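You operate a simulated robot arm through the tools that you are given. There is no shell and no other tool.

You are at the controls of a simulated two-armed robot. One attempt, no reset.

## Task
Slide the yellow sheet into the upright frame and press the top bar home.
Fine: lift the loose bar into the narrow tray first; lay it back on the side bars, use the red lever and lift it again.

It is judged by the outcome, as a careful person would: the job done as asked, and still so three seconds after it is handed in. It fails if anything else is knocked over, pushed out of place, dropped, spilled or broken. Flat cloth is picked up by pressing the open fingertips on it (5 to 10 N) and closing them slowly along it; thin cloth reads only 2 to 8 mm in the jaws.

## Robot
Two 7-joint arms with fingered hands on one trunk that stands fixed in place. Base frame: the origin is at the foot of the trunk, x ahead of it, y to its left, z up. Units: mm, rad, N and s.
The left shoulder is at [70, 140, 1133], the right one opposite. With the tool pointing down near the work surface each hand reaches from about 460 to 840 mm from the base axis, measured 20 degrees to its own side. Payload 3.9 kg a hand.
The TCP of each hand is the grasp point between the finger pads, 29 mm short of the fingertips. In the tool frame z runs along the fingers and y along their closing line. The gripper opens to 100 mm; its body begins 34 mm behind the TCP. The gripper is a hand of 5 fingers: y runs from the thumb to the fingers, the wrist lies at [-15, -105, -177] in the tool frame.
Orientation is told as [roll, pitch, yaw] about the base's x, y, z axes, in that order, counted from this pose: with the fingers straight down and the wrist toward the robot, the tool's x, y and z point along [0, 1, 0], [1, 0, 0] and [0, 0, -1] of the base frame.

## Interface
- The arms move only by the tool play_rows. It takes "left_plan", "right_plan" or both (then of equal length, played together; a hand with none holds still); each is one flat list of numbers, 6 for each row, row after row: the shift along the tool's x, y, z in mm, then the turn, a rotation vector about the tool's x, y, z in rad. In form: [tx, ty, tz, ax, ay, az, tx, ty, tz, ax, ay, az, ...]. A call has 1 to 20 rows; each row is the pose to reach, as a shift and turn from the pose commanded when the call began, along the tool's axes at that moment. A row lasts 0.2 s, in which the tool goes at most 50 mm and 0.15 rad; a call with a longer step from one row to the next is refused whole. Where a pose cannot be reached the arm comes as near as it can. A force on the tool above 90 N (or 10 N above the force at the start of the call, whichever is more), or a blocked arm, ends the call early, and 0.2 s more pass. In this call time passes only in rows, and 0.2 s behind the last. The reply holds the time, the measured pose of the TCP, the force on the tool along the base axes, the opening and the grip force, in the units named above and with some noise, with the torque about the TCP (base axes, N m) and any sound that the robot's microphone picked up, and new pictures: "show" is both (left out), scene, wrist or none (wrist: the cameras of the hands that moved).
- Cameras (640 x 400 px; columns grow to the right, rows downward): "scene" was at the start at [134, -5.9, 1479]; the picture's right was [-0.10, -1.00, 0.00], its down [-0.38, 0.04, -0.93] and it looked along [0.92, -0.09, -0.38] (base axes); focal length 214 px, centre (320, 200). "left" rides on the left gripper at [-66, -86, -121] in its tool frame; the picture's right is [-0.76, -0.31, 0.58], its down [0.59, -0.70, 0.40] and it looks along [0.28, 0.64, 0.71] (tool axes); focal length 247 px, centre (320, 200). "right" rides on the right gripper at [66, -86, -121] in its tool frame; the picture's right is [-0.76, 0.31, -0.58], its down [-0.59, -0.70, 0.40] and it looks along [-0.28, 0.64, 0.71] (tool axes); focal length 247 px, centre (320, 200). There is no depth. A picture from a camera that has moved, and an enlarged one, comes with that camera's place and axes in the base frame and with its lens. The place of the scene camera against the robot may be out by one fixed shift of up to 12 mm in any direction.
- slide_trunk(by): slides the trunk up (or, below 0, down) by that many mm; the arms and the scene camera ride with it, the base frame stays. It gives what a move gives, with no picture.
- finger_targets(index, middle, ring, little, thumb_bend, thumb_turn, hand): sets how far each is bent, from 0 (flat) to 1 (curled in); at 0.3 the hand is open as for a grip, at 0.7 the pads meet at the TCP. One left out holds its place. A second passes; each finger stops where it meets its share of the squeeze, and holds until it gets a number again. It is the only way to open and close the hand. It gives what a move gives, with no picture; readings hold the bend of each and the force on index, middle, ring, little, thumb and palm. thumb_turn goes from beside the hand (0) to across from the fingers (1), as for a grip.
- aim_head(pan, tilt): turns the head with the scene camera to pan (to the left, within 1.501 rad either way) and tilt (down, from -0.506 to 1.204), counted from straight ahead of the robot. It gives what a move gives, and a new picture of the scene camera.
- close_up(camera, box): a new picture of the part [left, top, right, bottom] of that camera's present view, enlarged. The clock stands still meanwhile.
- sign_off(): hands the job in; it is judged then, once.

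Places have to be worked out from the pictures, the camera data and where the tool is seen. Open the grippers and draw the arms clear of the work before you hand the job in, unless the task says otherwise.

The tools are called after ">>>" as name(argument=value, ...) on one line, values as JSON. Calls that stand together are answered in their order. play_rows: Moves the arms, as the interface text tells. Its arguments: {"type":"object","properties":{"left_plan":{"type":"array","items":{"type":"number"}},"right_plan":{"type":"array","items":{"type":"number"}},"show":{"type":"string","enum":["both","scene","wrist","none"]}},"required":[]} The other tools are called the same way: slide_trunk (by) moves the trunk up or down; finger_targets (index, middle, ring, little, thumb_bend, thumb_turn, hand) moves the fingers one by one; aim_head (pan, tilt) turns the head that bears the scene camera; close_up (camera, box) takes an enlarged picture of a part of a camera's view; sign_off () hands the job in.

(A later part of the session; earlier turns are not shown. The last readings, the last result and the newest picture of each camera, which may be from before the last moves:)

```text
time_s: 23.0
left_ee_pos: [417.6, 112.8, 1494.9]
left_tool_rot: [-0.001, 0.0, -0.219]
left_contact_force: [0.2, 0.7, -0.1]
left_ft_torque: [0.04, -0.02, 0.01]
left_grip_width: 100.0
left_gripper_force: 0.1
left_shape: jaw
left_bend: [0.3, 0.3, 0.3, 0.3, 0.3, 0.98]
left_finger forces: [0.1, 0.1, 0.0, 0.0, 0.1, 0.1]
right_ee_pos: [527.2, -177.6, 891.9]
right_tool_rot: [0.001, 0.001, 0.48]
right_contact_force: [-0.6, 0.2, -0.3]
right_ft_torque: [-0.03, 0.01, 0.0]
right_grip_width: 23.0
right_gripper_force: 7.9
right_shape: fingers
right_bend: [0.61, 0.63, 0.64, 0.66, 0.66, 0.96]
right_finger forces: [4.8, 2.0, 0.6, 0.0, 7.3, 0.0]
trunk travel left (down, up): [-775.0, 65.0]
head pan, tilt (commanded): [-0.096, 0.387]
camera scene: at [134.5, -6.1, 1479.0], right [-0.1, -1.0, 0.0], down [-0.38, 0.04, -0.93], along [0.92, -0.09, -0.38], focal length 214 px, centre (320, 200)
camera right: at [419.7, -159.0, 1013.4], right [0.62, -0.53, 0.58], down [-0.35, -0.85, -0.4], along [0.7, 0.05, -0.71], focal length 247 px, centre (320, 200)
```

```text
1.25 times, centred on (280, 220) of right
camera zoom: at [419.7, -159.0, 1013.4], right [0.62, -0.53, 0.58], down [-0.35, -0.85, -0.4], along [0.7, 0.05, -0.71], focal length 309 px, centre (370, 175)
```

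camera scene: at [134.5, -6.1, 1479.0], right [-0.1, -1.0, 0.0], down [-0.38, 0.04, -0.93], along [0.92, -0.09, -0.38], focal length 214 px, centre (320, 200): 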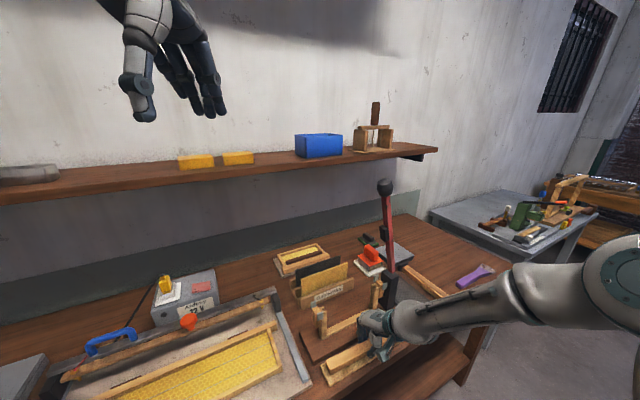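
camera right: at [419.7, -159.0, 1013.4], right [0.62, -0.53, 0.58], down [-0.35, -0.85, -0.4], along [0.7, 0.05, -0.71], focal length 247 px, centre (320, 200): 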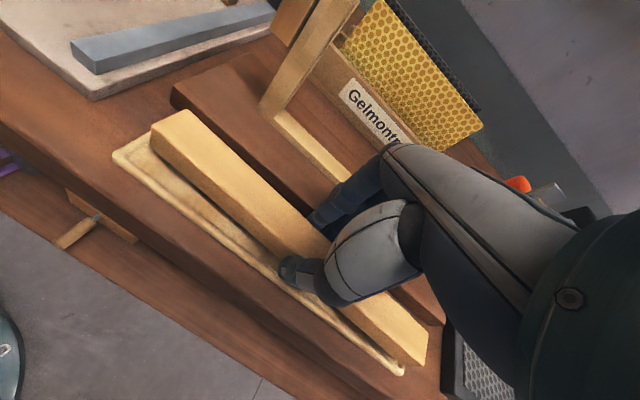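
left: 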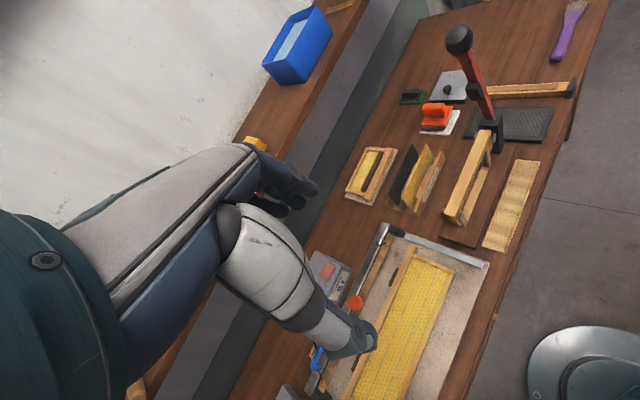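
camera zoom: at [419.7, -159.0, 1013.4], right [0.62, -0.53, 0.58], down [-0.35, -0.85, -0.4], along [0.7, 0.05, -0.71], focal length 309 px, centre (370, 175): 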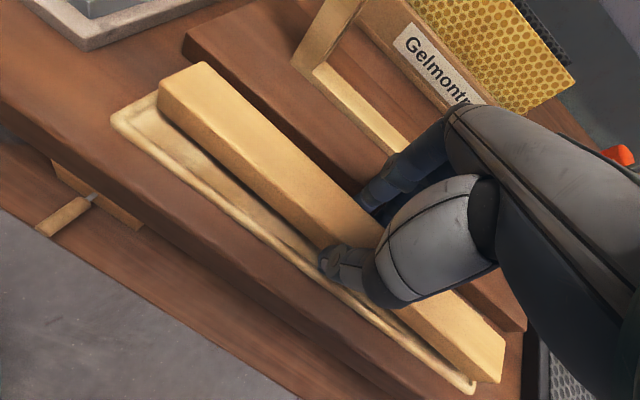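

The bar hangs just above the tray. I enlarge both ends to check squareness before the last few millimetres.

>>> close_up(camera="right", box=[100, 90, 220, 210])

>>> close_up(camera="right", box=[330, 290, 460, 390])

>>> close_up(camera="left", box=[490, 150, 560, 260])

>>> close_up(camera="scene", box=[310, 320, 400, 390])

```text
3.33 times, centred on (160, 150) of right
camera zoom: at [419.7, -159.0, 1013.4], right [0.62, -0.53, 0.58], down [-0.35, -0.85, -0.4], along [0.7, 0.05, -0.71], focal length 823 px, centre (853, 367)
```

zoom: 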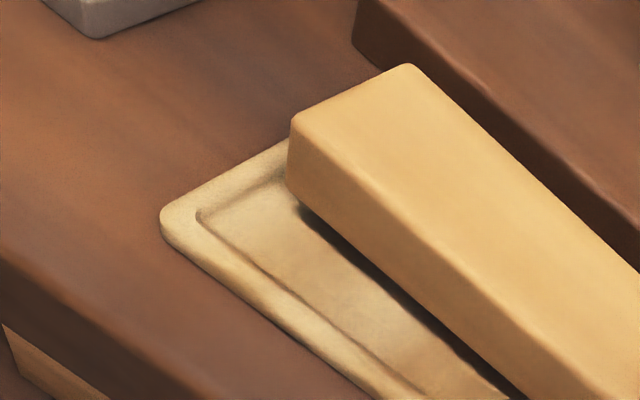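

```text
4.00 times, centred on (395, 340) of right
camera zoom: at [419.7, -159.0, 1013.4], right [0.62, -0.53, 0.58], down [-0.35, -0.85, -0.4], along [0.7, 0.05, -0.71], focal length 988 px, centre (20, -360)
```

zoom: 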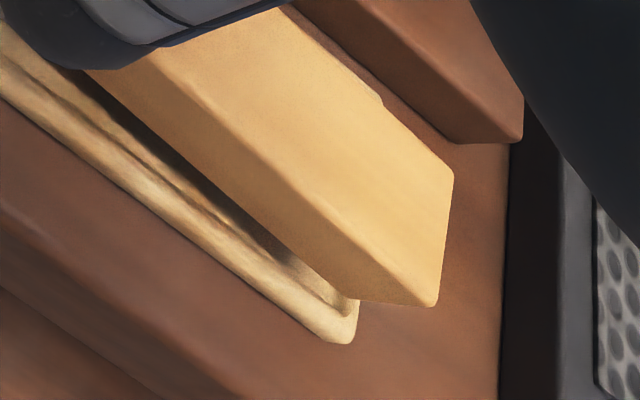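

```text
3.64 times, centred on (525, 205) of left
camera zoom: at [322.3, 67.5, 1615.2], right [-0.46, -0.67, -0.58], down [-0.56, 0.73, -0.4], along [0.69, 0.14, -0.71], focal length 898 px, centre (-426, 182)
```

zoom: 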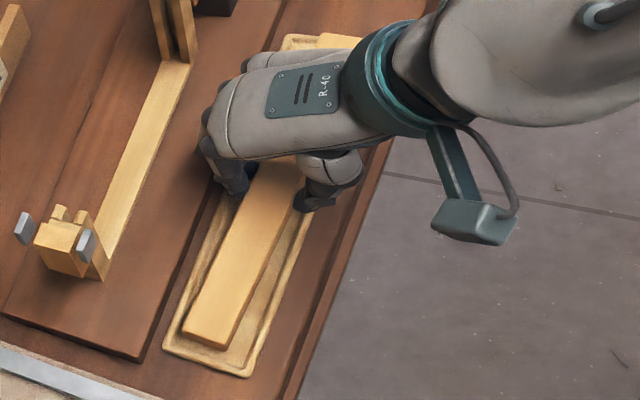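

```text
5.71 times, centred on (355, 355) of scene
camera zoom: at [134.5, -6.1, 1479.0], right [-0.1, -1.0, 0.0], down [-0.38, 0.04, -0.93], along [0.92, -0.09, -0.38], focal length 1226 px, centre (120, -686)
```

zoom: 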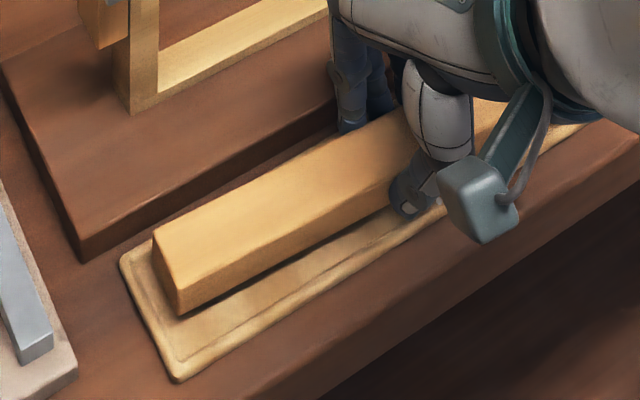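

The bar centre is about 4 mm off toward me and 0.05 rad off the tray's line. I correct both and lower in small steps until it touches the tray floor.

>>> play_rows(right_plan=[0, 4, 0, 0, 0, -0.053, 0, 4, 5, 0, 0, -0.053, 0, 4, 10, 0, 0, -0.053, 0, 4, 14, 0, 0, -0.053, 0, 4, 16, 0, 0, -0.053], show="wrist")

>>> close_up(camera="right", box=[100, 90, 220, 210])

>>> close_up(camera="right", box=[330, 290, 460, 390])

>>> close_up(camera="scene", box=[310, 320, 400, 390])

```text
time_s: 24.2
left_ee_pos: [414.6, 113.0, 1495.6]
left_tool_rot: [0.002, -0.001, -0.218]
left_contact_force: [0.4, -0.2, 0.7]
left_ft_torque: [0.0, 0.0, -0.05]
left_grip_width: 99.7
left_gripper_force: 0.1
left_shape: jaw
left_bend: [0.3, 0.3, 0.3, 0.3, 0.3, 0.98]
left_finger forces: [0.1, 0.0, 0.0, 0.1, 0.0, 0.1]
right_ee_pos: [530.7, -176.2, 879.0]
right_tool_rot: [-0.003, -0.007, 0.534]
right_contact_force: [-2.5, -2.8, 19.3]
right_ft_torque: [-0.13, 0.48, 0.06]
right_grip_width: 22.5
right_gripper_force: 15.7
right_shape: fingers
right_bend: [0.61, 0.63, 0.64, 0.66, 0.67, 0.96]
right_finger forces: [4.9, 2.2, 0.8, 0.0, 24.4, 0.0]
trunk travel left (down, up): [-775.0, 65.0]
head pan, tilt (commanded): [-0.096, 0.387]
camera right: at [421.3, -162.5, 1000.7], right [0.65, -0.5, 0.58], down [-0.3, -0.86, -0.4], along [0.7, 0.08, -0.71], focal length 247 px, centre (320, 200)
```

right: 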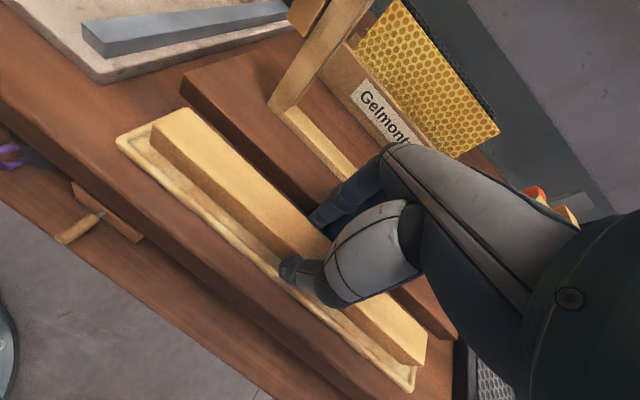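

```text
3.33 times, centred on (160, 150) of right
camera zoom: at [421.3, -162.5, 1000.7], right [0.65, -0.5, 0.58], down [-0.3, -0.86, -0.4], along [0.7, 0.08, -0.71], focal length 823 px, centre (853, 367)
```

zoom: 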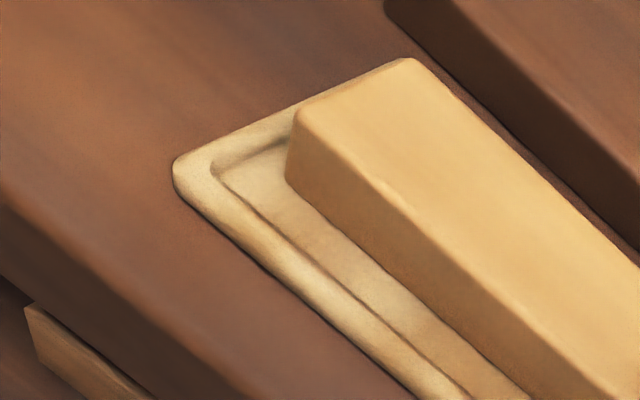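

```text
4.00 times, centred on (395, 340) of right
camera zoom: at [421.3, -162.5, 1000.7], right [0.65, -0.5, 0.58], down [-0.3, -0.86, -0.4], along [0.7, 0.08, -0.71], focal length 988 px, centre (20, -360)
```

zoom: 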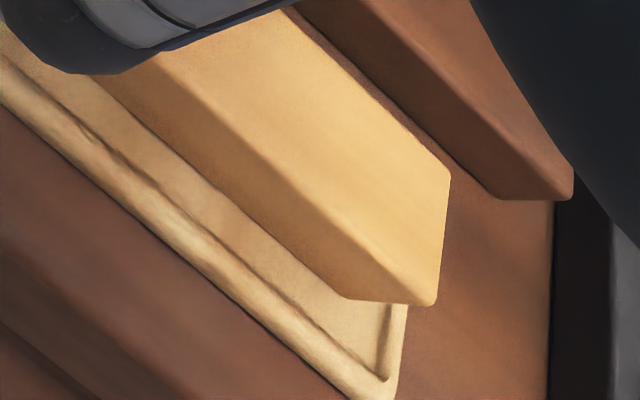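

```text
5.71 times, centred on (355, 355) of scene
camera zoom: at [131.0, -5.5, 1479.7], right [-0.1, -1.0, 0.0], down [-0.37, 0.04, -0.93], along [0.92, -0.09, -0.38], focal length 1226 px, centre (120, -686)
```

zoom: 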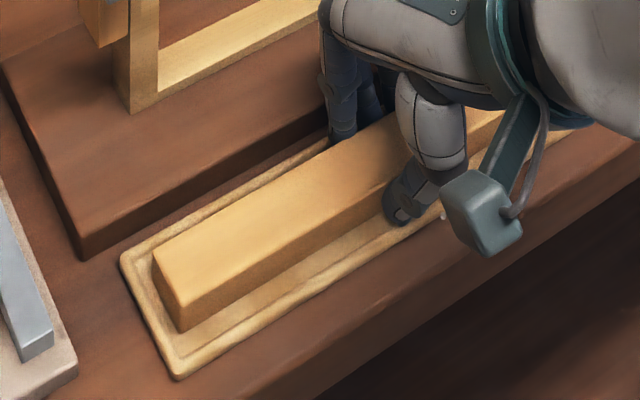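

I feel 19 N: the thumb tip is on the tray rim and the bar lies just at the tray floor, well inside it. I back off 2 mm to unload and then open gently.

>>> play_rows(right_plan=[0, 0, -2, 0, 0, 0], show="none")

>>> finger_targets(hand="right", index=0.6, middle=0.6, ring=0.6, little=0.6, thumb_bend=0.61)

>>> close_up(camera="right", box=[100, 60, 460, 390])

```text
time_s: 24.6
left_ee_pos: [415.9, 113.7, 1495.0]
left_tool_rot: [-0.002, -0.002, -0.218]
left_contact_force: [0.7, 0.0, -0.2]
left_ft_torque: [0.0, 0.02, 0.0]
left_grip_width: 99.6
left_gripper_force: 0.0
left_shape: jaw
left_bend: [0.3, 0.3, 0.3, 0.3, 0.3, 0.98]
left_finger forces: [0.0, 0.1, 0.0, 0.0, 0.0, 0.1]
right_ee_pos: [529.5, -175.5, 881.2]
right_tool_rot: [-0.002, -0.002, 0.535]
right_contact_force: [2.1, -0.9, 13.1]
right_ft_torque: [-0.08, 0.19, 0.0]
right_grip_width: 22.3
right_gripper_force: 13.7
right_shape: fingers
right_bend: [0.6, 0.63, 0.64, 0.66, 0.67, 0.96]
right_finger forces: [5.8, 2.8, 1.1, 0.1, 18.2, 0.0]
trunk travel left (down, up): [-775.0, 65.0]
head pan, tilt (commanded): [-0.096, 0.387]
```

```text
time_s: 25.6
left_ee_pos: [416.2, 113.8, 1495.1]
left_tool_rot: [-0.001, 0.0, -0.217]
left_contact_force: [-1.6, 0.3, -0.2]
left_ft_torque: [-0.04, -0.01, -0.02]
left_grip_width: 99.7
left_gripper_force: 0.1
left_shape: jaw
left_bend: [0.3, 0.3, 0.3, 0.3, 0.3, 0.98]
left_finger forces: [0.0, 0.1, 0.0, 0.0, 0.0, 0.0]
right_ee_pos: [529.1, -176.6, 880.0]
right_tool_rot: [-0.001, -0.002, 0.534]
right_contact_force: [-0.1, 1.4, 15.0]
right_ft_torque: [-0.02, 0.31, -0.06]
right_grip_width: 24.4
right_gripper_force: 9.6
right_shape: fingers
right_bend: [0.59, 0.6, 0.6, 0.6, 0.61, 0.97]
right_finger forces: [1.9, 0.7, 0.0, 0.0, 16.4, 0.0]
trunk travel left (down, up): [-775.0, 65.0]
head pan, tilt (commanded): [-0.096, 0.387]
```

```text
1.21 times, centred on (280, 225) of right
camera zoom: at [420.7, -162.3, 1001.1], right [0.65, -0.49, 0.58], down [-0.3, -0.86, -0.4], along [0.7, 0.08, -0.71], focal length 299 px, centre (368, 170)
```

zoom: 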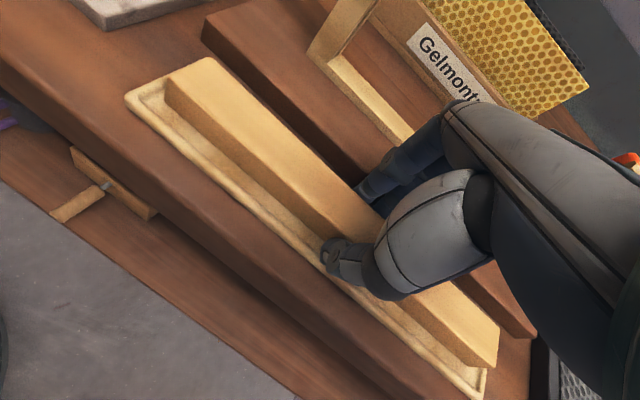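

Still 15 N through the thumb tip; the bar is already nearly free. I raise 3 mm more before opening further so the tray is not dragged.

>>> play_rows(right_plan=[0, 0, -1.5, 0, 0, 0, 0, 0, -3, 0, 0, 0], show="none")

>>> close_up(camera="right", box=[100, 60, 460, 390])

>>> close_up(camera="scene", box=[310, 320, 400, 390])

```text
time_s: 26.2
left_ee_pos: [417.9, 114.0, 1493.7]
left_tool_rot: [-0.001, -0.001, -0.217]
left_contact_force: [-0.1, -0.1, 0.0]
left_ft_torque: [0.02, -0.02, -0.01]
left_grip_width: 99.7
left_gripper_force: 0.1
left_shape: jaw
left_bend: [0.3, 0.3, 0.3, 0.3, 0.3, 0.98]
left_finger forces: [0.0, 0.0, 0.0, 0.0, 0.0, 0.0]
right_ee_pos: [529.8, -176.8, 881.2]
right_tool_rot: [0.001, 0.003, 0.537]
right_contact_force: [-0.4, 0.4, 1.9]
right_ft_torque: [0.0, 0.04, -0.03]
right_grip_width: 25.2
right_gripper_force: 2.1
right_shape: fingers
right_bend: [0.59, 0.6, 0.6, 0.6, 0.61, 0.97]
right_finger forces: [1.0, 0.2, 0.0, 0.1, 3.1, 0.0]
trunk travel left (down, up): [-775.0, 65.0]
head pan, tilt (commanded): [-0.096, 0.387]
```

```text
1.21 times, centred on (280, 225) of right
camera zoom: at [421.4, -163.1, 1002.1], right [0.65, -0.49, 0.58], down [-0.31, -0.87, -0.4], along [0.69, 0.08, -0.71], focal length 299 px, centre (368, 170)
```

zoom: 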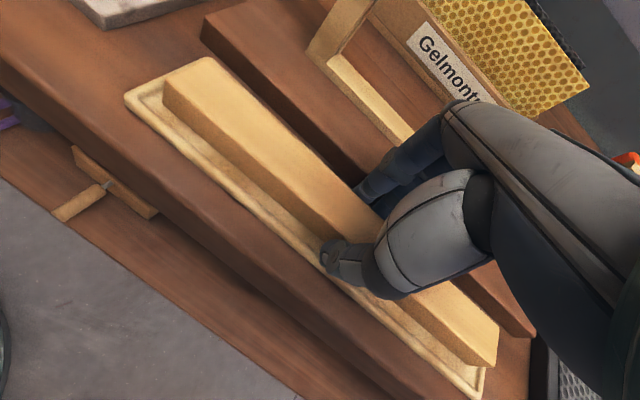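

```text
5.71 times, centred on (355, 355) of scene
camera zoom: at [133.8, -5.6, 1478.9], right [-0.1, -1.0, 0.0], down [-0.38, 0.04, -0.93], along [0.92, -0.09, -0.38], focal length 1226 px, centre (120, -686)
```

zoom: 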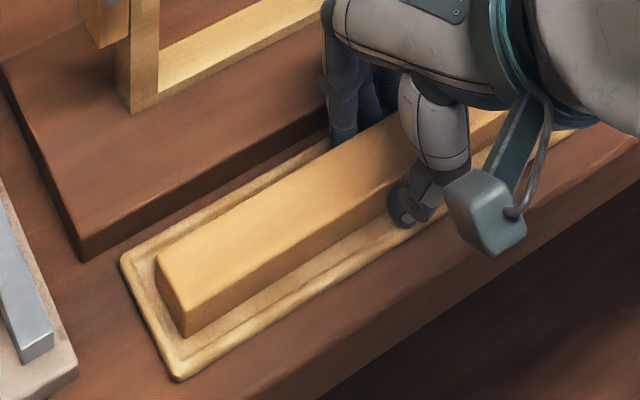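

The bar rests in the tray and the load is gone. I open mainly the thumb, the fingers just a touch because the frame's base board is right behind them.

>>> finger_targets(hand="right", index=0.575, middle=0.58, ring=0.58, little=0.58, thumb_bend=0.52)

>>> play_rows(right_plan=[0, 0, -5, 0, 0, 0, 0, 0, -15, 0, 0, 0, 0, 0, -35, 0, 0, 0, 0, 0, -70, 0, 0, 0], show="both")

>>> close_up(camera="scene", box=[290, 230, 430, 390])

>>> close_up(camera="left", box=[440, 100, 570, 270])

```text
time_s: 27.2
left_ee_pos: [417.4, 112.8, 1493.8]
left_tool_rot: [-0.002, -0.001, -0.217]
left_contact_force: [-1.1, 0.2, 0.3]
left_ft_torque: [0.01, -0.04, 0.01]
left_grip_width: 100.0
left_gripper_force: 0.2
left_shape: jaw
left_bend: [0.3, 0.3, 0.3, 0.3, 0.3, 0.98]
left_finger forces: [0.0, 0.1, 0.1, 0.1, 0.0, 0.1]
right_ee_pos: [530.6, -176.7, 881.6]
right_tool_rot: [-0.001, 0.001, 0.534]
right_contact_force: [0.2, -0.8, -0.3]
right_ft_torque: [0.02, 0.0, -0.02]
right_grip_width: 38.7
right_gripper_force: 0.0
right_shape: fingers
right_bend: [0.57, 0.57, 0.57, 0.57, 0.52, 0.97]
right_finger forces: [0.0, 0.1, 0.1, 0.0, 0.0, 0.0]
trunk travel left (down, up): [-775.0, 65.0]
head pan, tilt (commanded): [-0.096, 0.387]
```

```text
time_s: 28.2
left_ee_pos: [416.2, 112.9, 1495.3]
left_tool_rot: [-0.002, -0.001, -0.219]
left_contact_force: [0.0, -0.9, -0.9]
left_ft_torque: [0.0, -0.02, -0.04]
left_grip_width: 99.7
left_gripper_force: 0.0
left_shape: jaw
left_bend: [0.3, 0.3, 0.3, 0.3, 0.3, 0.98]
left_finger forces: [0.1, 0.0, 0.1, 0.0, 0.0, 0.1]
right_ee_pos: [528.8, -175.1, 951.9]
right_tool_rot: [0.0, 0.001, 0.534]
right_contact_force: [-0.6, -0.7, 0.6]
right_ft_torque: [0.01, 0.0, 0.0]
right_grip_width: 38.9
right_gripper_force: 0.1
right_shape: fingers
right_bend: [0.57, 0.57, 0.57, 0.57, 0.52, 0.98]
right_finger forces: [0.0, 0.1, 0.0, 0.1, 0.0, 0.0]
trunk travel left (down, up): [-775.0, 65.0]
head pan, tilt (commanded): [-0.096, 0.387]
camera scene: at [132.4, -5.5, 1479.2], right [-0.1, -1.0, 0.0], down [-0.38, 0.04, -0.93], along [0.92, -0.09, -0.38], focal length 214 px, centre (320, 200)
camera right: at [421.4, -162.5, 1073.7], right [0.65, -0.49, 0.58], down [-0.3, -0.86, -0.4], along [0.7, 0.08, -0.71], focal length 247 px, centre (320, 200)
```

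scene: 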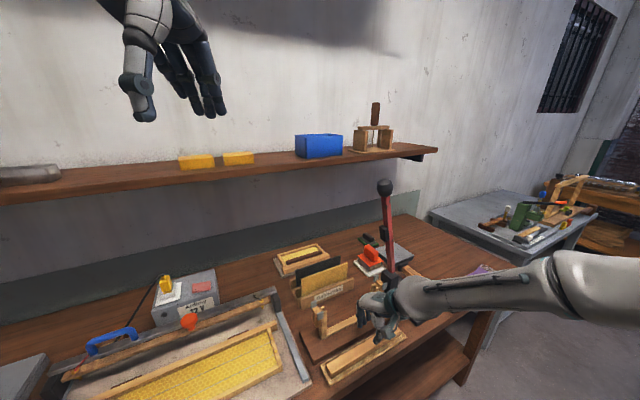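
right: 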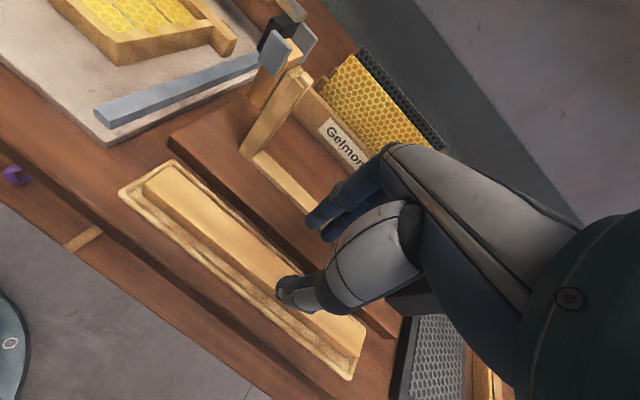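

```text
2.50 times, centred on (360, 310) of scene
camera zoom: at [132.4, -5.5, 1479.2], right [-0.1, -1.0, 0.0], down [-0.38, 0.04, -0.93], along [0.92, -0.09, -0.38], focal length 536 px, centre (220, -75)
```

zoom: 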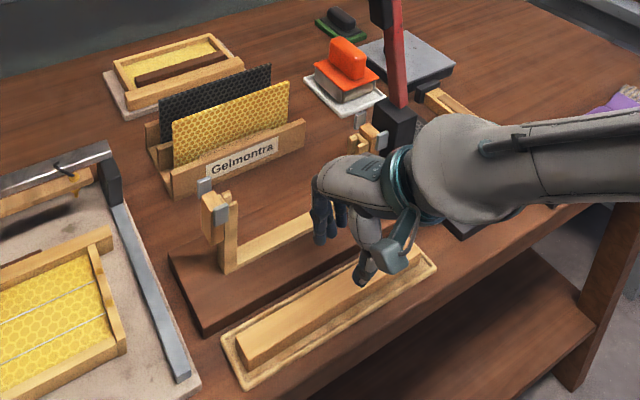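

```text
2.35 times, centred on (505, 185) of left
camera zoom: at [319.9, 68.1, 1615.6], right [-0.46, -0.67, -0.58], down [-0.56, 0.73, -0.4], along [0.69, 0.14, -0.71], focal length 581 px, centre (-115, 235)
```

zoom: 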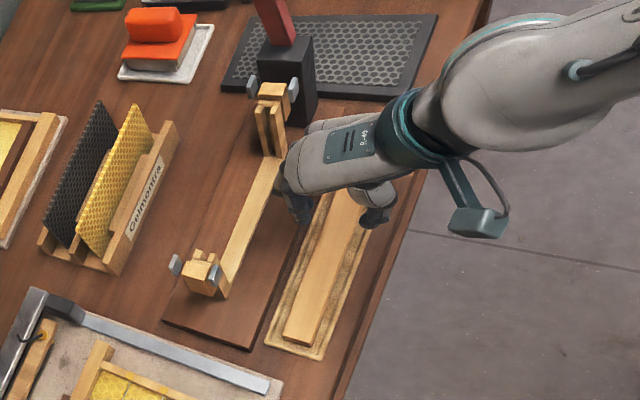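

The bar lies flat inside the tray, and tray and frame are undisturbed. For the sheet I will use the left hand, since the right forearm would foul the lever; I back the right hand off to watch and bring the left hand above the yellow sheet.

>>> play_rows(right_plan=[0, 0, -48, 0, 0, 0, 0, -15, -95, 0, 0, 0, -9, -45, -130, 0, 0, 0, -18, -75, -160, 0, 0, 0, -27, -103, -182, 0, 0, 0, -35.6, -124.5, -198, 0, 0, 0, -35.6, -124.5, -198, 0, 0, 0, -35.6, -124.5, -198, 0, 0, 0, -35.6, -124.5, -198, 0, 0, 0, -35.6, -124.5, -198, 0, 0, 0, -35.6, -124.5, -198, 0, 0, 0, -35.6, -124.5, -198, 0, 0, 0], left_plan=[-10.35, 30.46, 34.54, 0, 0, -0.122, -20.7, 60.9, 69.1, 0, 0, -0.244, -31.05, 91.4, 103.6, 0, 0, -0.366, -41.4, 121.8, 138.2, 0, 0, -0.488, -51.75, 152.3, 172.7, 0, 0, -0.608, -62.1, 182.8, 207.2, 0, 0, -0.608, -72.45, 213.2, 241.8, 0, 0, -0.608, -82.8, 243.7, 276.3, 0, 0, -0.608, -93.15, 274.1, 310.9, 0, 0, -0.608, -103.5, 304.6, 345.4, 0, 0, -0.608, -113.85, 335.1, 380, 0, 0, -0.608, -124.2, 365.5, 414.5, 0, 0, -0.608], show="both")

```text
time_s: 30.8
left_ee_pos: [645.2, -31.7, 1125.8]
left_tool_rot: [0.0, 0.001, 0.389]
left_contact_force: [0.3, -0.1, 0.3]
left_ft_torque: [0.0, 0.0, -0.01]
left_grip_width: 99.9
left_gripper_force: 0.0
left_shape: jaw
left_bend: [0.3, 0.3, 0.3, 0.3, 0.3, 0.98]
left_finger forces: [0.1, 0.0, 0.0, 0.0, 0.1, 0.0]
left hand out of reach, approached as far as the arm can: row 9, 10, 11, 12
right_ee_pos: [518.4, -182.9, 1048.1]
right_tool_rot: [0.0, -0.001, 0.533]
right_contact_force: [0.5, -0.3, -0.4]
right_ft_torque: [-0.01, 0.0, -0.01]
right_grip_width: 38.9
right_gripper_force: 0.0
right_shape: fingers
right_bend: [0.57, 0.57, 0.57, 0.57, 0.52, 0.98]
right_finger forces: [0.0, 0.0, 0.0, 0.0, 0.0, 0.0]
right hand out of reach, approached as far as the arm can: row 3, 4, 5, 6, 7, 8, 9, 10, 11, 12
trunk travel left (down, up): [-775.0, 65.0]
head pan, tilt (commanded): [-0.096, 0.387]
camera scene: at [134.0, -5.4, 1479.0], right [-0.1, -1.0, 0.0], down [-0.38, 0.04, -0.93], along [0.92, -0.09, -0.38], focal length 214 px, centre (320, 200)
camera right: at [410.2, -170.3, 1168.4], right [0.65, -0.49, 0.58], down [-0.31, -0.86, -0.4], along [0.7, 0.08, -0.71], focal length 247 px, centre (320, 200)
camera left: at [592.2, -124.2, 1247.0], right [0.0, -0.82, -0.58], down [-0.87, 0.28, -0.4], along [0.48, 0.51, -0.71], focal length 247 px, centre (320, 200)
```

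scene: 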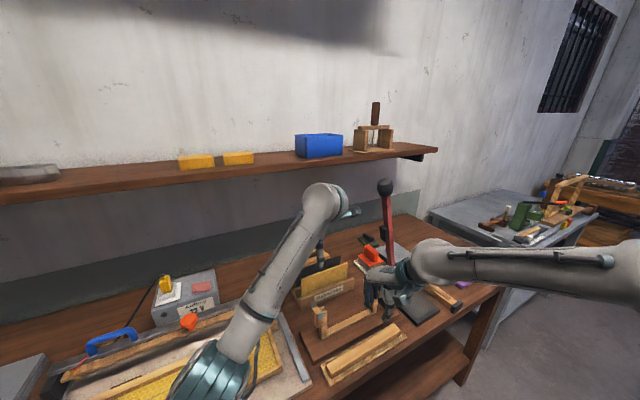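
right: 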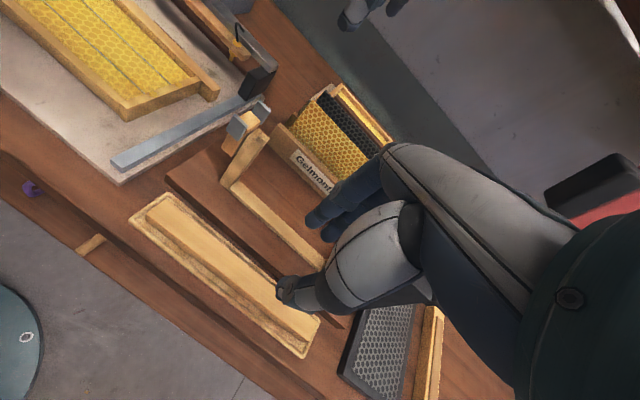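
left: 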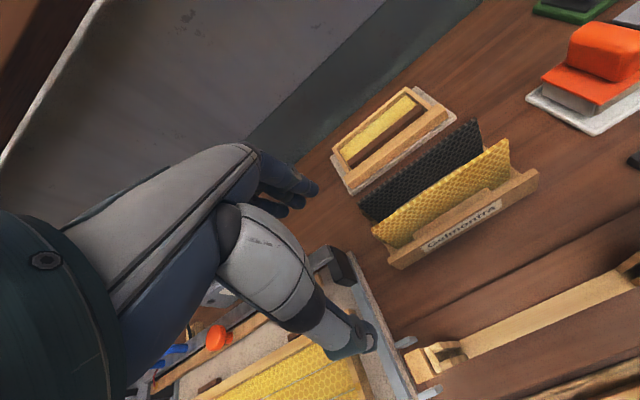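

Both moves ran into reach limits: the left arm cannot reach the sheet with this orientation, so I park it back and will use the right hand after all, gripping the sheet a bit left of centre so wrist and forearm stay clear of the lever. I retract the left arm now with the right holding.

>>> play_rows(left_plan=[22.1, -15.6, -36.8, 0, 0, 0, 44.2, -31.1, -73.6, 0, 0, 0, 66.2, -46.7, -110.4, 0, 0, 0, 88.3, -62.3, -147.2, 0, 0, 0, 110.4, -77.9, -184, 0, 0, 0.1, 132.5, -93.4, -220.8, 0, 0, 0.2, 154.6, -109, -257.6, 0, 0, 0.3, 176.6, -124.6, -294.4, 0, 0, 0.4, 198.7, -140.1, -331.2, 0, 0, 0.5, 220.8, -155.7, -368, 0, 0, 0.6], show="scene")

```text
time_s: 33.0
left_ee_pos: [414.5, 114.5, 1493.0]
left_tool_rot: [-0.002, 0.0, -0.212]
left_contact_force: [-1.3, 0.9, 0.4]
left_ft_torque: [-0.03, -0.04, 0.01]
left_grip_width: 99.9
left_gripper_force: 0.0
left_shape: jaw
left_bend: [0.3, 0.3, 0.3, 0.3, 0.3, 0.98]
left_finger forces: [0.0, 0.0, 0.0, 0.1, 0.1, 0.1]
left hand out of reach, approached as far as the arm can: row 3, 4
right_ee_pos: [516.9, -185.7, 1047.6]
right_tool_rot: [-0.003, -0.002, 0.534]
right_contact_force: [-0.7, 1.4, 0.4]
right_ft_torque: [0.02, -0.03, 0.01]
right_grip_width: 39.1
right_gripper_force: 0.0
right_shape: fingers
right_bend: [0.57, 0.57, 0.57, 0.57, 0.52, 0.98]
right_finger forces: [0.1, 0.0, 0.0, 0.1, 0.0, 0.1]
trunk travel left (down, up): [-775.0, 65.0]
head pan, tilt (commanded): [-0.096, 0.387]
camera scene: at [131.4, -5.8, 1479.3], right [-0.1, -1.0, 0.0], down [-0.37, 0.04, -0.93], along [0.92, -0.09, -0.38], focal length 214 px, centre (320, 200)
```

scene: 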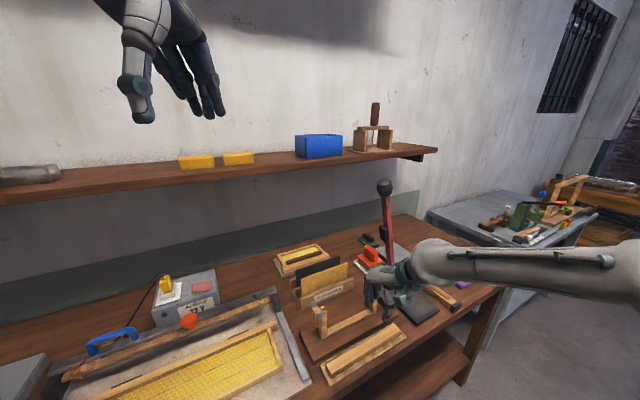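

The left arm is parked and shifts clearly count from the reached pose. I square the right hand to yaw 0.39, shift it about 22 mm left of the frame's centre line, and move it forward over the frame toward the rack, stopping halfway to check clearance to the lever.

>>> play_rows(right_plan=[9, 20.8, -16, 0, 0, 0.0715, 18.3, 41.6, -32, 0, 0, 0.143, 13.3, 76.3, -32, 0, 0, 0.143, 8.3, 111, -32, 0, 0, 0.143, 3.3, 145.7, -32, 0, 0, 0.143, -1.7, 180.4, -32, 0, 0, 0.143], show="both")

>>> close_up(camera="scene", box=[280, 160, 480, 300])

>>> close_up(camera="left", box=[330, 0, 610, 240])

```text
time_s: 34.4
left_ee_pos: [419.3, 113.0, 1492.1]
left_tool_rot: [-0.001, 0.002, -0.209]
left_contact_force: [1.0, 0.0, -0.4]
left_ft_torque: [-0.02, -0.01, 0.0]
left_grip_width: 100.1
left_gripper_force: 0.0
left_shape: jaw
left_bend: [0.3, 0.3, 0.3, 0.3, 0.3, 0.98]
left_finger forces: [0.0, 0.0, 0.0, 0.0, 0.0, 0.0]
right_ee_pos: [673.5, -92.3, 1078.3]
right_tool_rot: [0.001, 0.003, 0.392]
right_contact_force: [0.8, 0.1, 0.1]
right_ft_torque: [-0.01, 0.03, 0.02]
right_grip_width: 39.1
right_gripper_force: 0.1
right_shape: fingers
right_bend: [0.57, 0.57, 0.57, 0.57, 0.52, 0.98]
right_finger forces: [0.0, 0.0, 0.0, 0.0, 0.0, 0.0]
trunk travel left (down, up): [-775.0, 65.0]
head pan, tilt (commanded): [-0.096, 0.387]
camera scene: at [136.5, -5.6, 1478.7], right [-0.1, -1.0, 0.0], down [-0.38, 0.04, -0.93], along [0.92, -0.09, -0.38], focal length 214 px, centre (320, 200)
camera right: at [568.8, -64.7, 1200.1], right [0.57, -0.58, 0.58], down [-0.43, -0.81, -0.4], along [0.7, -0.02, -0.71], focal length 247 px, centre (320, 200)
```

scene: 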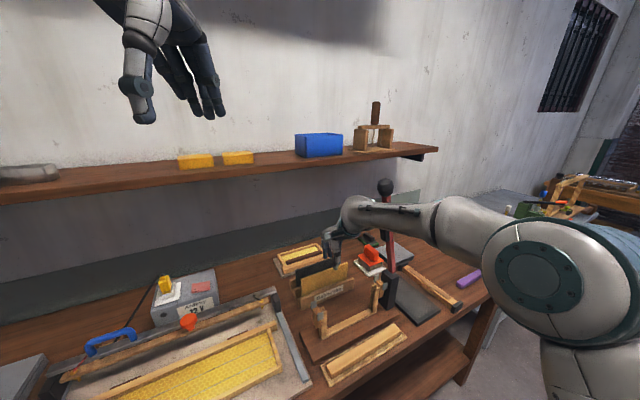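
right: 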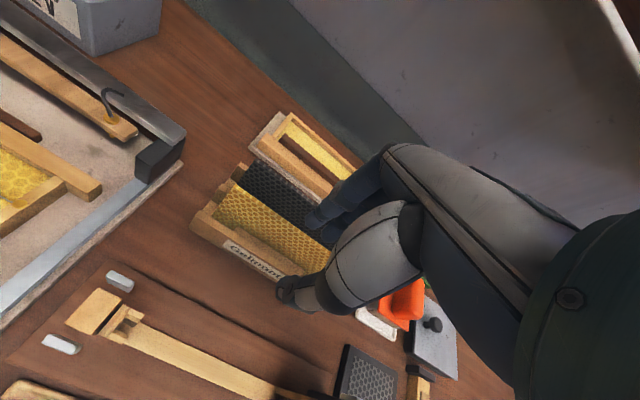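

```text
2.86 times, centred on (380, 230) of scene
camera zoom: at [136.5, -5.6, 1478.7], right [-0.1, -1.0, 0.0], down [-0.38, 0.04, -0.93], along [0.92, -0.09, -0.38], focal length 613 px, centre (149, 114)
```

zoom: 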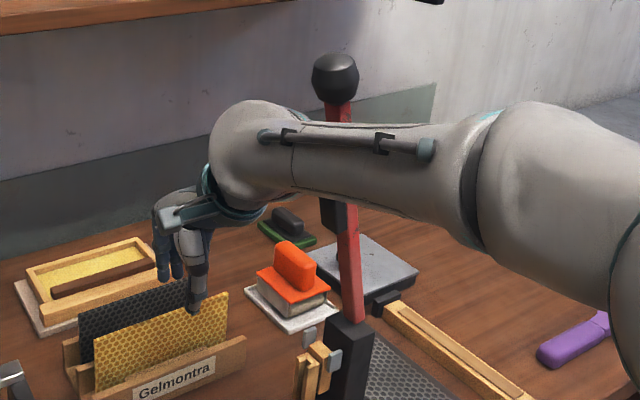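

```text
1.67 times, centred on (470, 120) of left
camera zoom: at [325.1, 68.3, 1612.9], right [-0.46, -0.68, -0.58], down [-0.57, 0.72, -0.4], along [0.68, 0.14, -0.71], focal length 412 px, centre (70, 333)
```

zoom: 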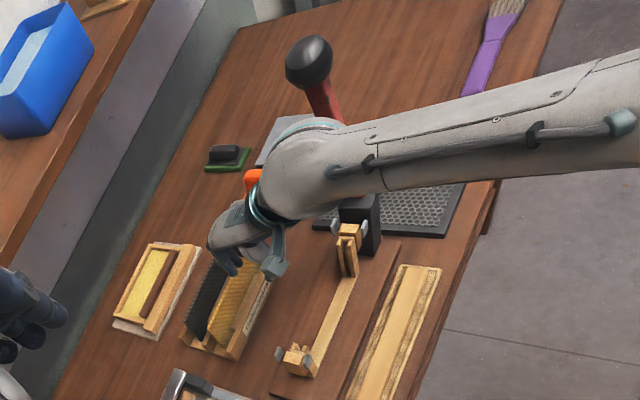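

The forearm runs alongside the lever with roughly 40 mm to spare and would slide parallel to it. I enlarge the right view to re-measure the yellow sheet's top edge from here.

>>> close_up(camera="right", box=[180, 130, 360, 300])

>>> close_up(camera="right", box=[20, 250, 340, 400])

>>> close_up(camera="left", box=[420, 130, 520, 220])

```text
2.35 times, centred on (270, 215) of right
camera zoom: at [568.8, -64.7, 1200.1], right [0.57, -0.58, 0.58], down [-0.43, -0.81, -0.4], along [0.7, -0.02, -0.71], focal length 581 px, centre (438, 165)
```

zoom: 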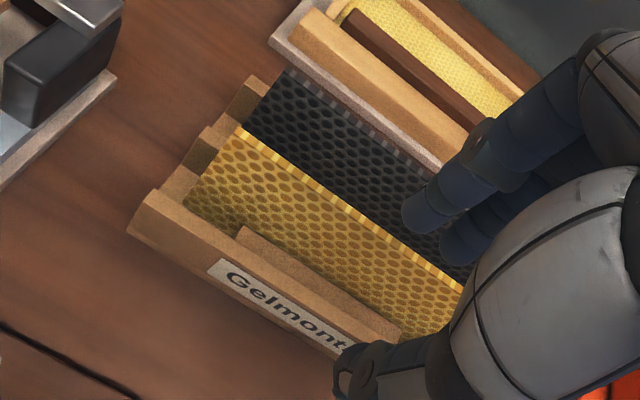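

```text
2.00 times, centred on (180, 325) of right
camera zoom: at [568.8, -64.7, 1200.1], right [0.57, -0.58, 0.58], down [-0.43, -0.81, -0.4], along [0.7, -0.02, -0.71], focal length 494 px, centre (600, -50)
```

zoom: 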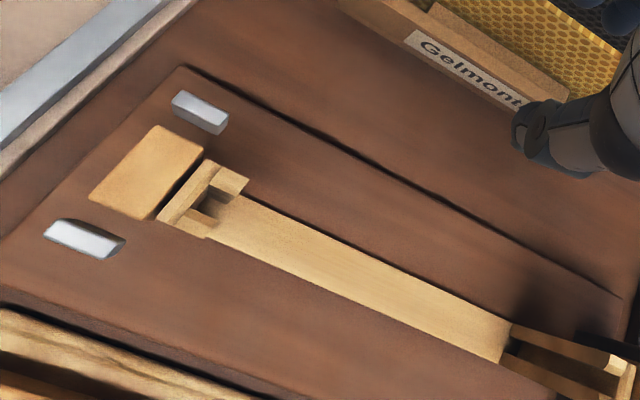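

```text
4.44 times, centred on (470, 175) of left
camera zoom: at [325.1, 68.3, 1612.9], right [-0.46, -0.68, -0.58], down [-0.57, 0.72, -0.4], along [0.68, 0.14, -0.71], focal length 1098 px, centre (-347, 311)
```

zoom: 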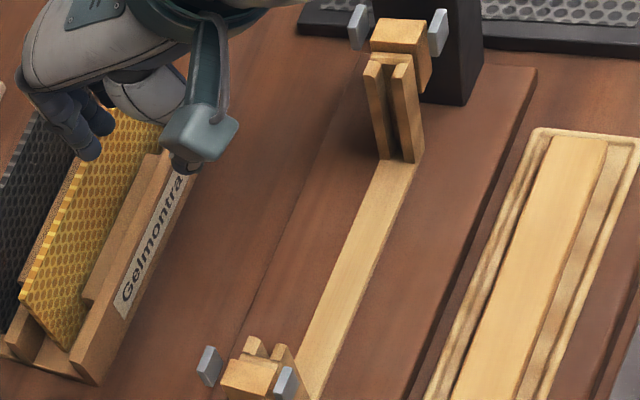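

The yellow sheet's top edge is at about z 957, parallel to the frame, with about 45 mm to the black sheet behind; the groove tops of both side bars are visible and free. I move forward 72 mm over the yellow sheet and lower to just above it.

>>> play_rows(right_plan=[0, 24, 0, 0, 0, 0, 0, 48, 0, 0, 0, 0, 0, 72.2, 0, 0, 0, 0, 0, 72.2, 30, 0, 0, 0, 0, 72.2, 60, 0, 0, 0, 0, 72.2, 82, 0, 0, 0], show="both")

>>> close_up(camera="scene", box=[280, 160, 480, 310])

>>> close_up(camera="right", box=[160, 100, 400, 330])

>>> close_up(camera="left", box=[380, 0, 560, 200])

```text
time_s: 35.8
left_ee_pos: [417.8, 114.4, 1491.7]
left_tool_rot: [-0.002, 0.001, -0.209]
left_contact_force: [-0.9, -0.4, 0.8]
left_ft_torque: [0.01, -0.04, -0.01]
left_grip_width: 99.7
left_gripper_force: 0.0
left_shape: jaw
left_bend: [0.3, 0.3, 0.3, 0.3, 0.3, 0.98]
left_finger forces: [0.0, 0.0, 0.0, 0.0, 0.0, 0.0]
right_ee_pos: [739.2, -66.2, 997.1]
right_tool_rot: [-0.002, 0.0, 0.391]
right_contact_force: [0.3, -0.6, -0.5]
right_ft_torque: [0.02, -0.01, -0.01]
right_grip_width: 38.5
right_gripper_force: 0.1
right_shape: fingers
right_bend: [0.57, 0.57, 0.57, 0.57, 0.52, 0.98]
right_finger forces: [0.1, 0.0, 0.0, 0.1, 0.0, 0.0]
trunk travel left (down, up): [-775.0, 65.0]
head pan, tilt (commanded): [-0.096, 0.387]
camera scene: at [134.4, -5.9, 1479.0], right [-0.1, -1.0, 0.0], down [-0.38, 0.04, -0.93], along [0.92, -0.09, -0.38], focal length 214 px, centre (320, 200)
camera right: at [633.5, -38.0, 1118.6], right [0.57, -0.58, 0.58], down [-0.43, -0.81, -0.4], along [0.7, -0.02, -0.71], focal length 247 px, centre (320, 200)
```

scene: 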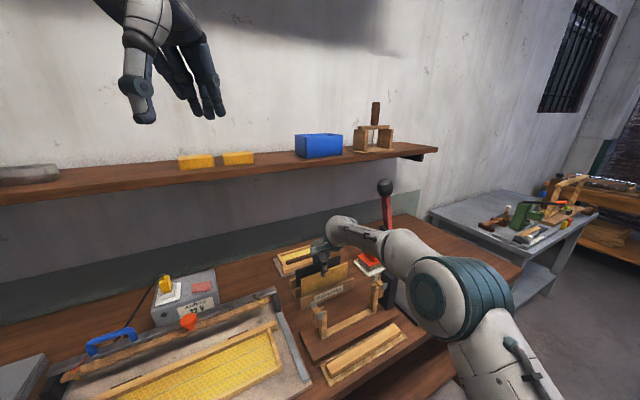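
right: 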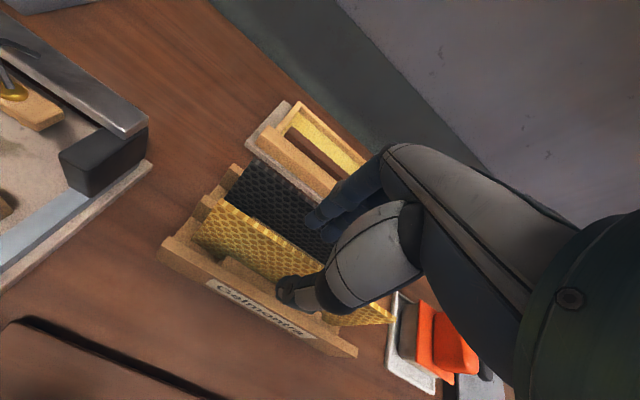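

```text
2.67 times, centred on (380, 235) of scene
camera zoom: at [134.4, -5.9, 1479.0], right [-0.1, -1.0, 0.0], down [-0.38, 0.04, -0.93], along [0.92, -0.09, -0.38], focal length 572 px, centre (160, 107)
```

zoom: 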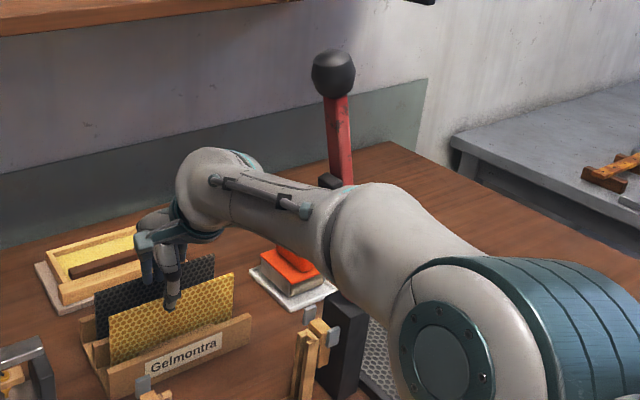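

```text
1.74 times, centred on (280, 215) of right
camera zoom: at [633.5, -38.0, 1118.6], right [0.57, -0.58, 0.58], down [-0.43, -0.81, -0.4], along [0.7, -0.02, -0.71], focal length 430 px, centre (390, 174)
```

zoom: 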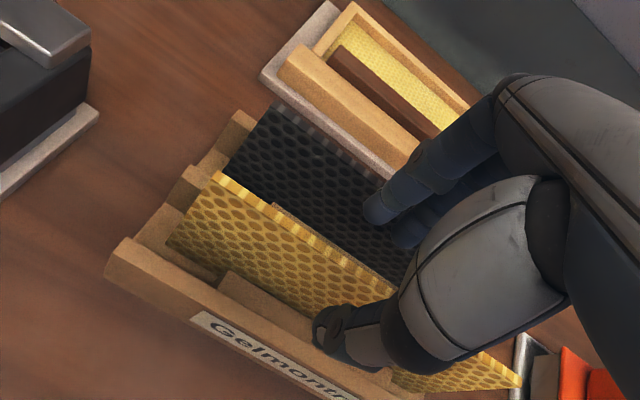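

```text
2.00 times, centred on (470, 100) of left
camera zoom: at [322.6, 68.1, 1613.5], right [-0.46, -0.68, -0.58], down [-0.57, 0.72, -0.4], along [0.69, 0.14, -0.71], focal length 494 px, centre (20, 400)
```

zoom: 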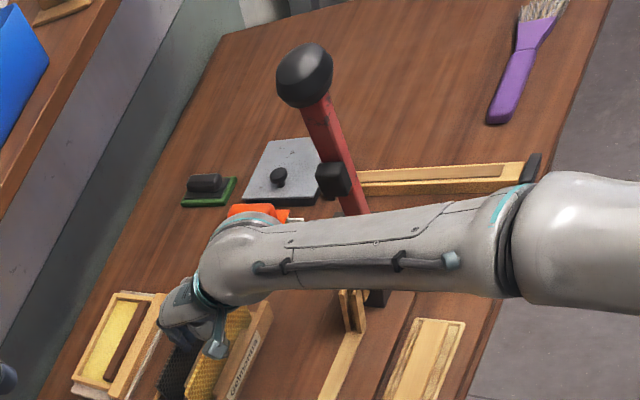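

The sheet's top edge runs between thumb and fingers, and the forearm keeps clear of the lever and its pad. Before descending I check how tall the small block in front of the sheet is.

>>> close_up(camera="right", box=[200, 190, 320, 310])

>>> close_up(camera="scene", box=[290, 235, 370, 315])

>>> close_up(camera="left", box=[430, 130, 500, 200])

```text
3.33 times, centred on (260, 250) of right
camera zoom: at [633.5, -38.0, 1118.6], right [0.57, -0.58, 0.58], down [-0.43, -0.81, -0.4], along [0.7, -0.02, -0.71], focal length 823 px, centre (520, 33)
```

zoom: 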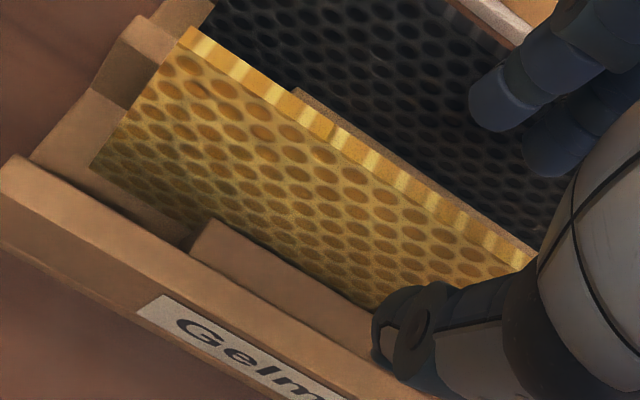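

```text
5.00 times, centred on (330, 275) of scene
camera zoom: at [134.4, -5.9, 1479.0], right [-0.1, -1.0, 0.0], down [-0.38, 0.04, -0.93], along [0.92, -0.09, -0.38], focal length 1072 px, centre (270, -175)
```

zoom: 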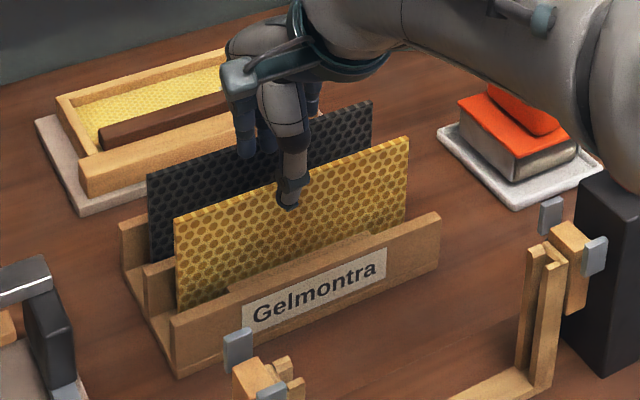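

```text
5.71 times, centred on (465, 165) of left
camera zoom: at [322.6, 68.1, 1613.5], right [-0.46, -0.68, -0.58], down [-0.57, 0.72, -0.4], along [0.69, 0.14, -0.71], focal length 1411 px, centre (-509, 400)
```

zoom: 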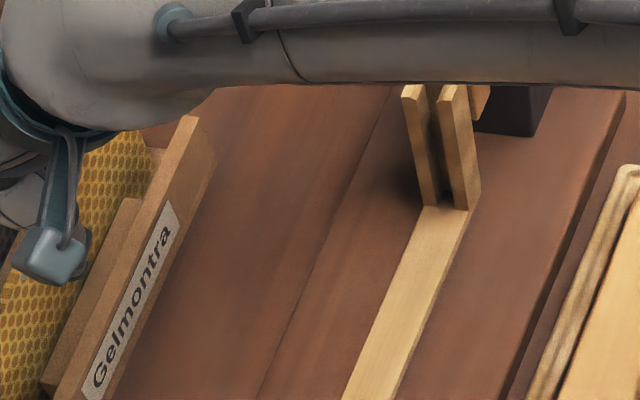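

The front block tops out near z 900, so fingertips at about 921 are safe; the sheet also looks about 6 mm thick and stiff. I descend 47 mm to put the pads on its top edge zone.

>>> play_rows(right_plan=[0, 0, 16, 0, 0, 0, 0, 0, 32, 0, 0, 0, 0, 0, 46, 0, 0, 0], show="wrist")

>>> close_up(camera="right", box=[160, 100, 400, 330])

>>> close_up(camera="scene", box=[290, 190, 430, 315])

```text
time_s: 36.6
left_ee_pos: [417.7, 113.3, 1491.8]
left_tool_rot: [-0.002, 0.0, -0.209]
left_contact_force: [0.2, -0.2, -0.5]
left_ft_torque: [0.05, -0.01, -0.01]
left_grip_width: 100.1
left_gripper_force: 0.1
left_shape: jaw
left_bend: [0.3, 0.3, 0.3, 0.3, 0.3, 0.98]
left_finger forces: [0.0, 0.0, 0.0, 0.0, 0.0, 0.0]
right_ee_pos: [738.4, -66.0, 951.5]
right_tool_rot: [0.0, -0.001, 0.393]
right_contact_force: [0.4, -0.2, -0.2]
right_ft_torque: [-0.01, -0.02, 0.05]
right_grip_width: 38.8
right_gripper_force: 0.2
right_shape: fingers
right_bend: [0.57, 0.57, 0.57, 0.57, 0.52, 0.98]
right_finger forces: [0.0, 0.0, 0.1, 0.0, 0.1, 0.0]
trunk travel left (down, up): [-775.0, 65.0]
head pan, tilt (commanded): [-0.096, 0.387]
camera right: at [633.4, -37.2, 1072.6], right [0.57, -0.58, 0.58], down [-0.42, -0.81, -0.4], along [0.7, -0.02, -0.71], focal length 247 px, centre (320, 200)
```

right: 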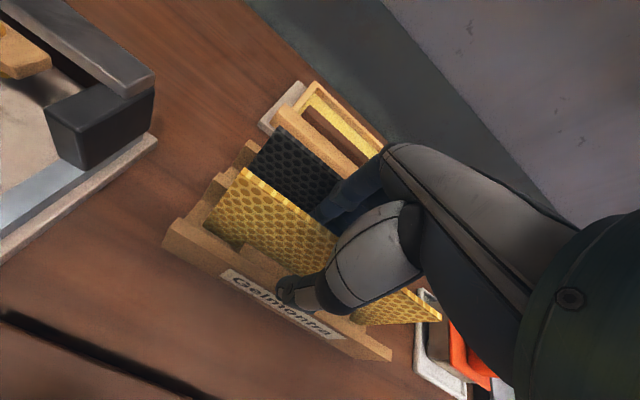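

```text
1.74 times, centred on (280, 215) of right
camera zoom: at [633.4, -37.2, 1072.6], right [0.57, -0.58, 0.58], down [-0.42, -0.81, -0.4], along [0.7, -0.02, -0.71], focal length 430 px, centre (390, 174)
```

zoom: 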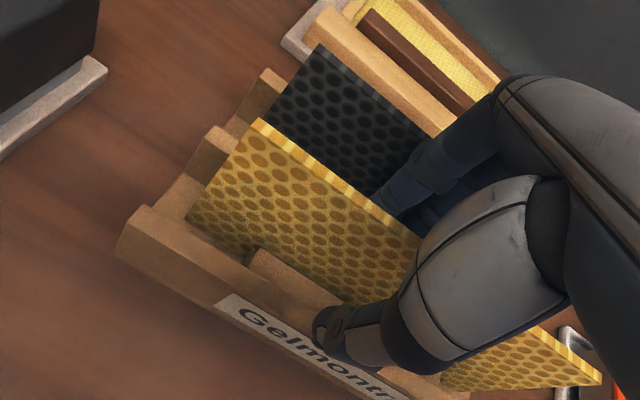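

```text
3.20 times, centred on (360, 252) of scene
camera zoom: at [134.1, -6.0, 1479.0], right [-0.1, -1.0, 0.0], down [-0.38, 0.04, -0.93], along [0.92, -0.09, -0.38], focal length 686 px, centre (192, 32)
```

zoom: 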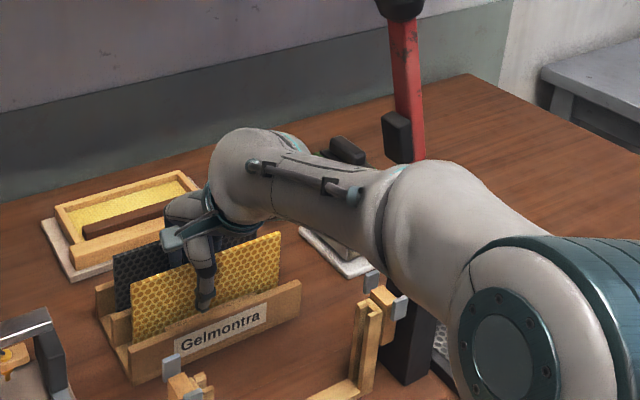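

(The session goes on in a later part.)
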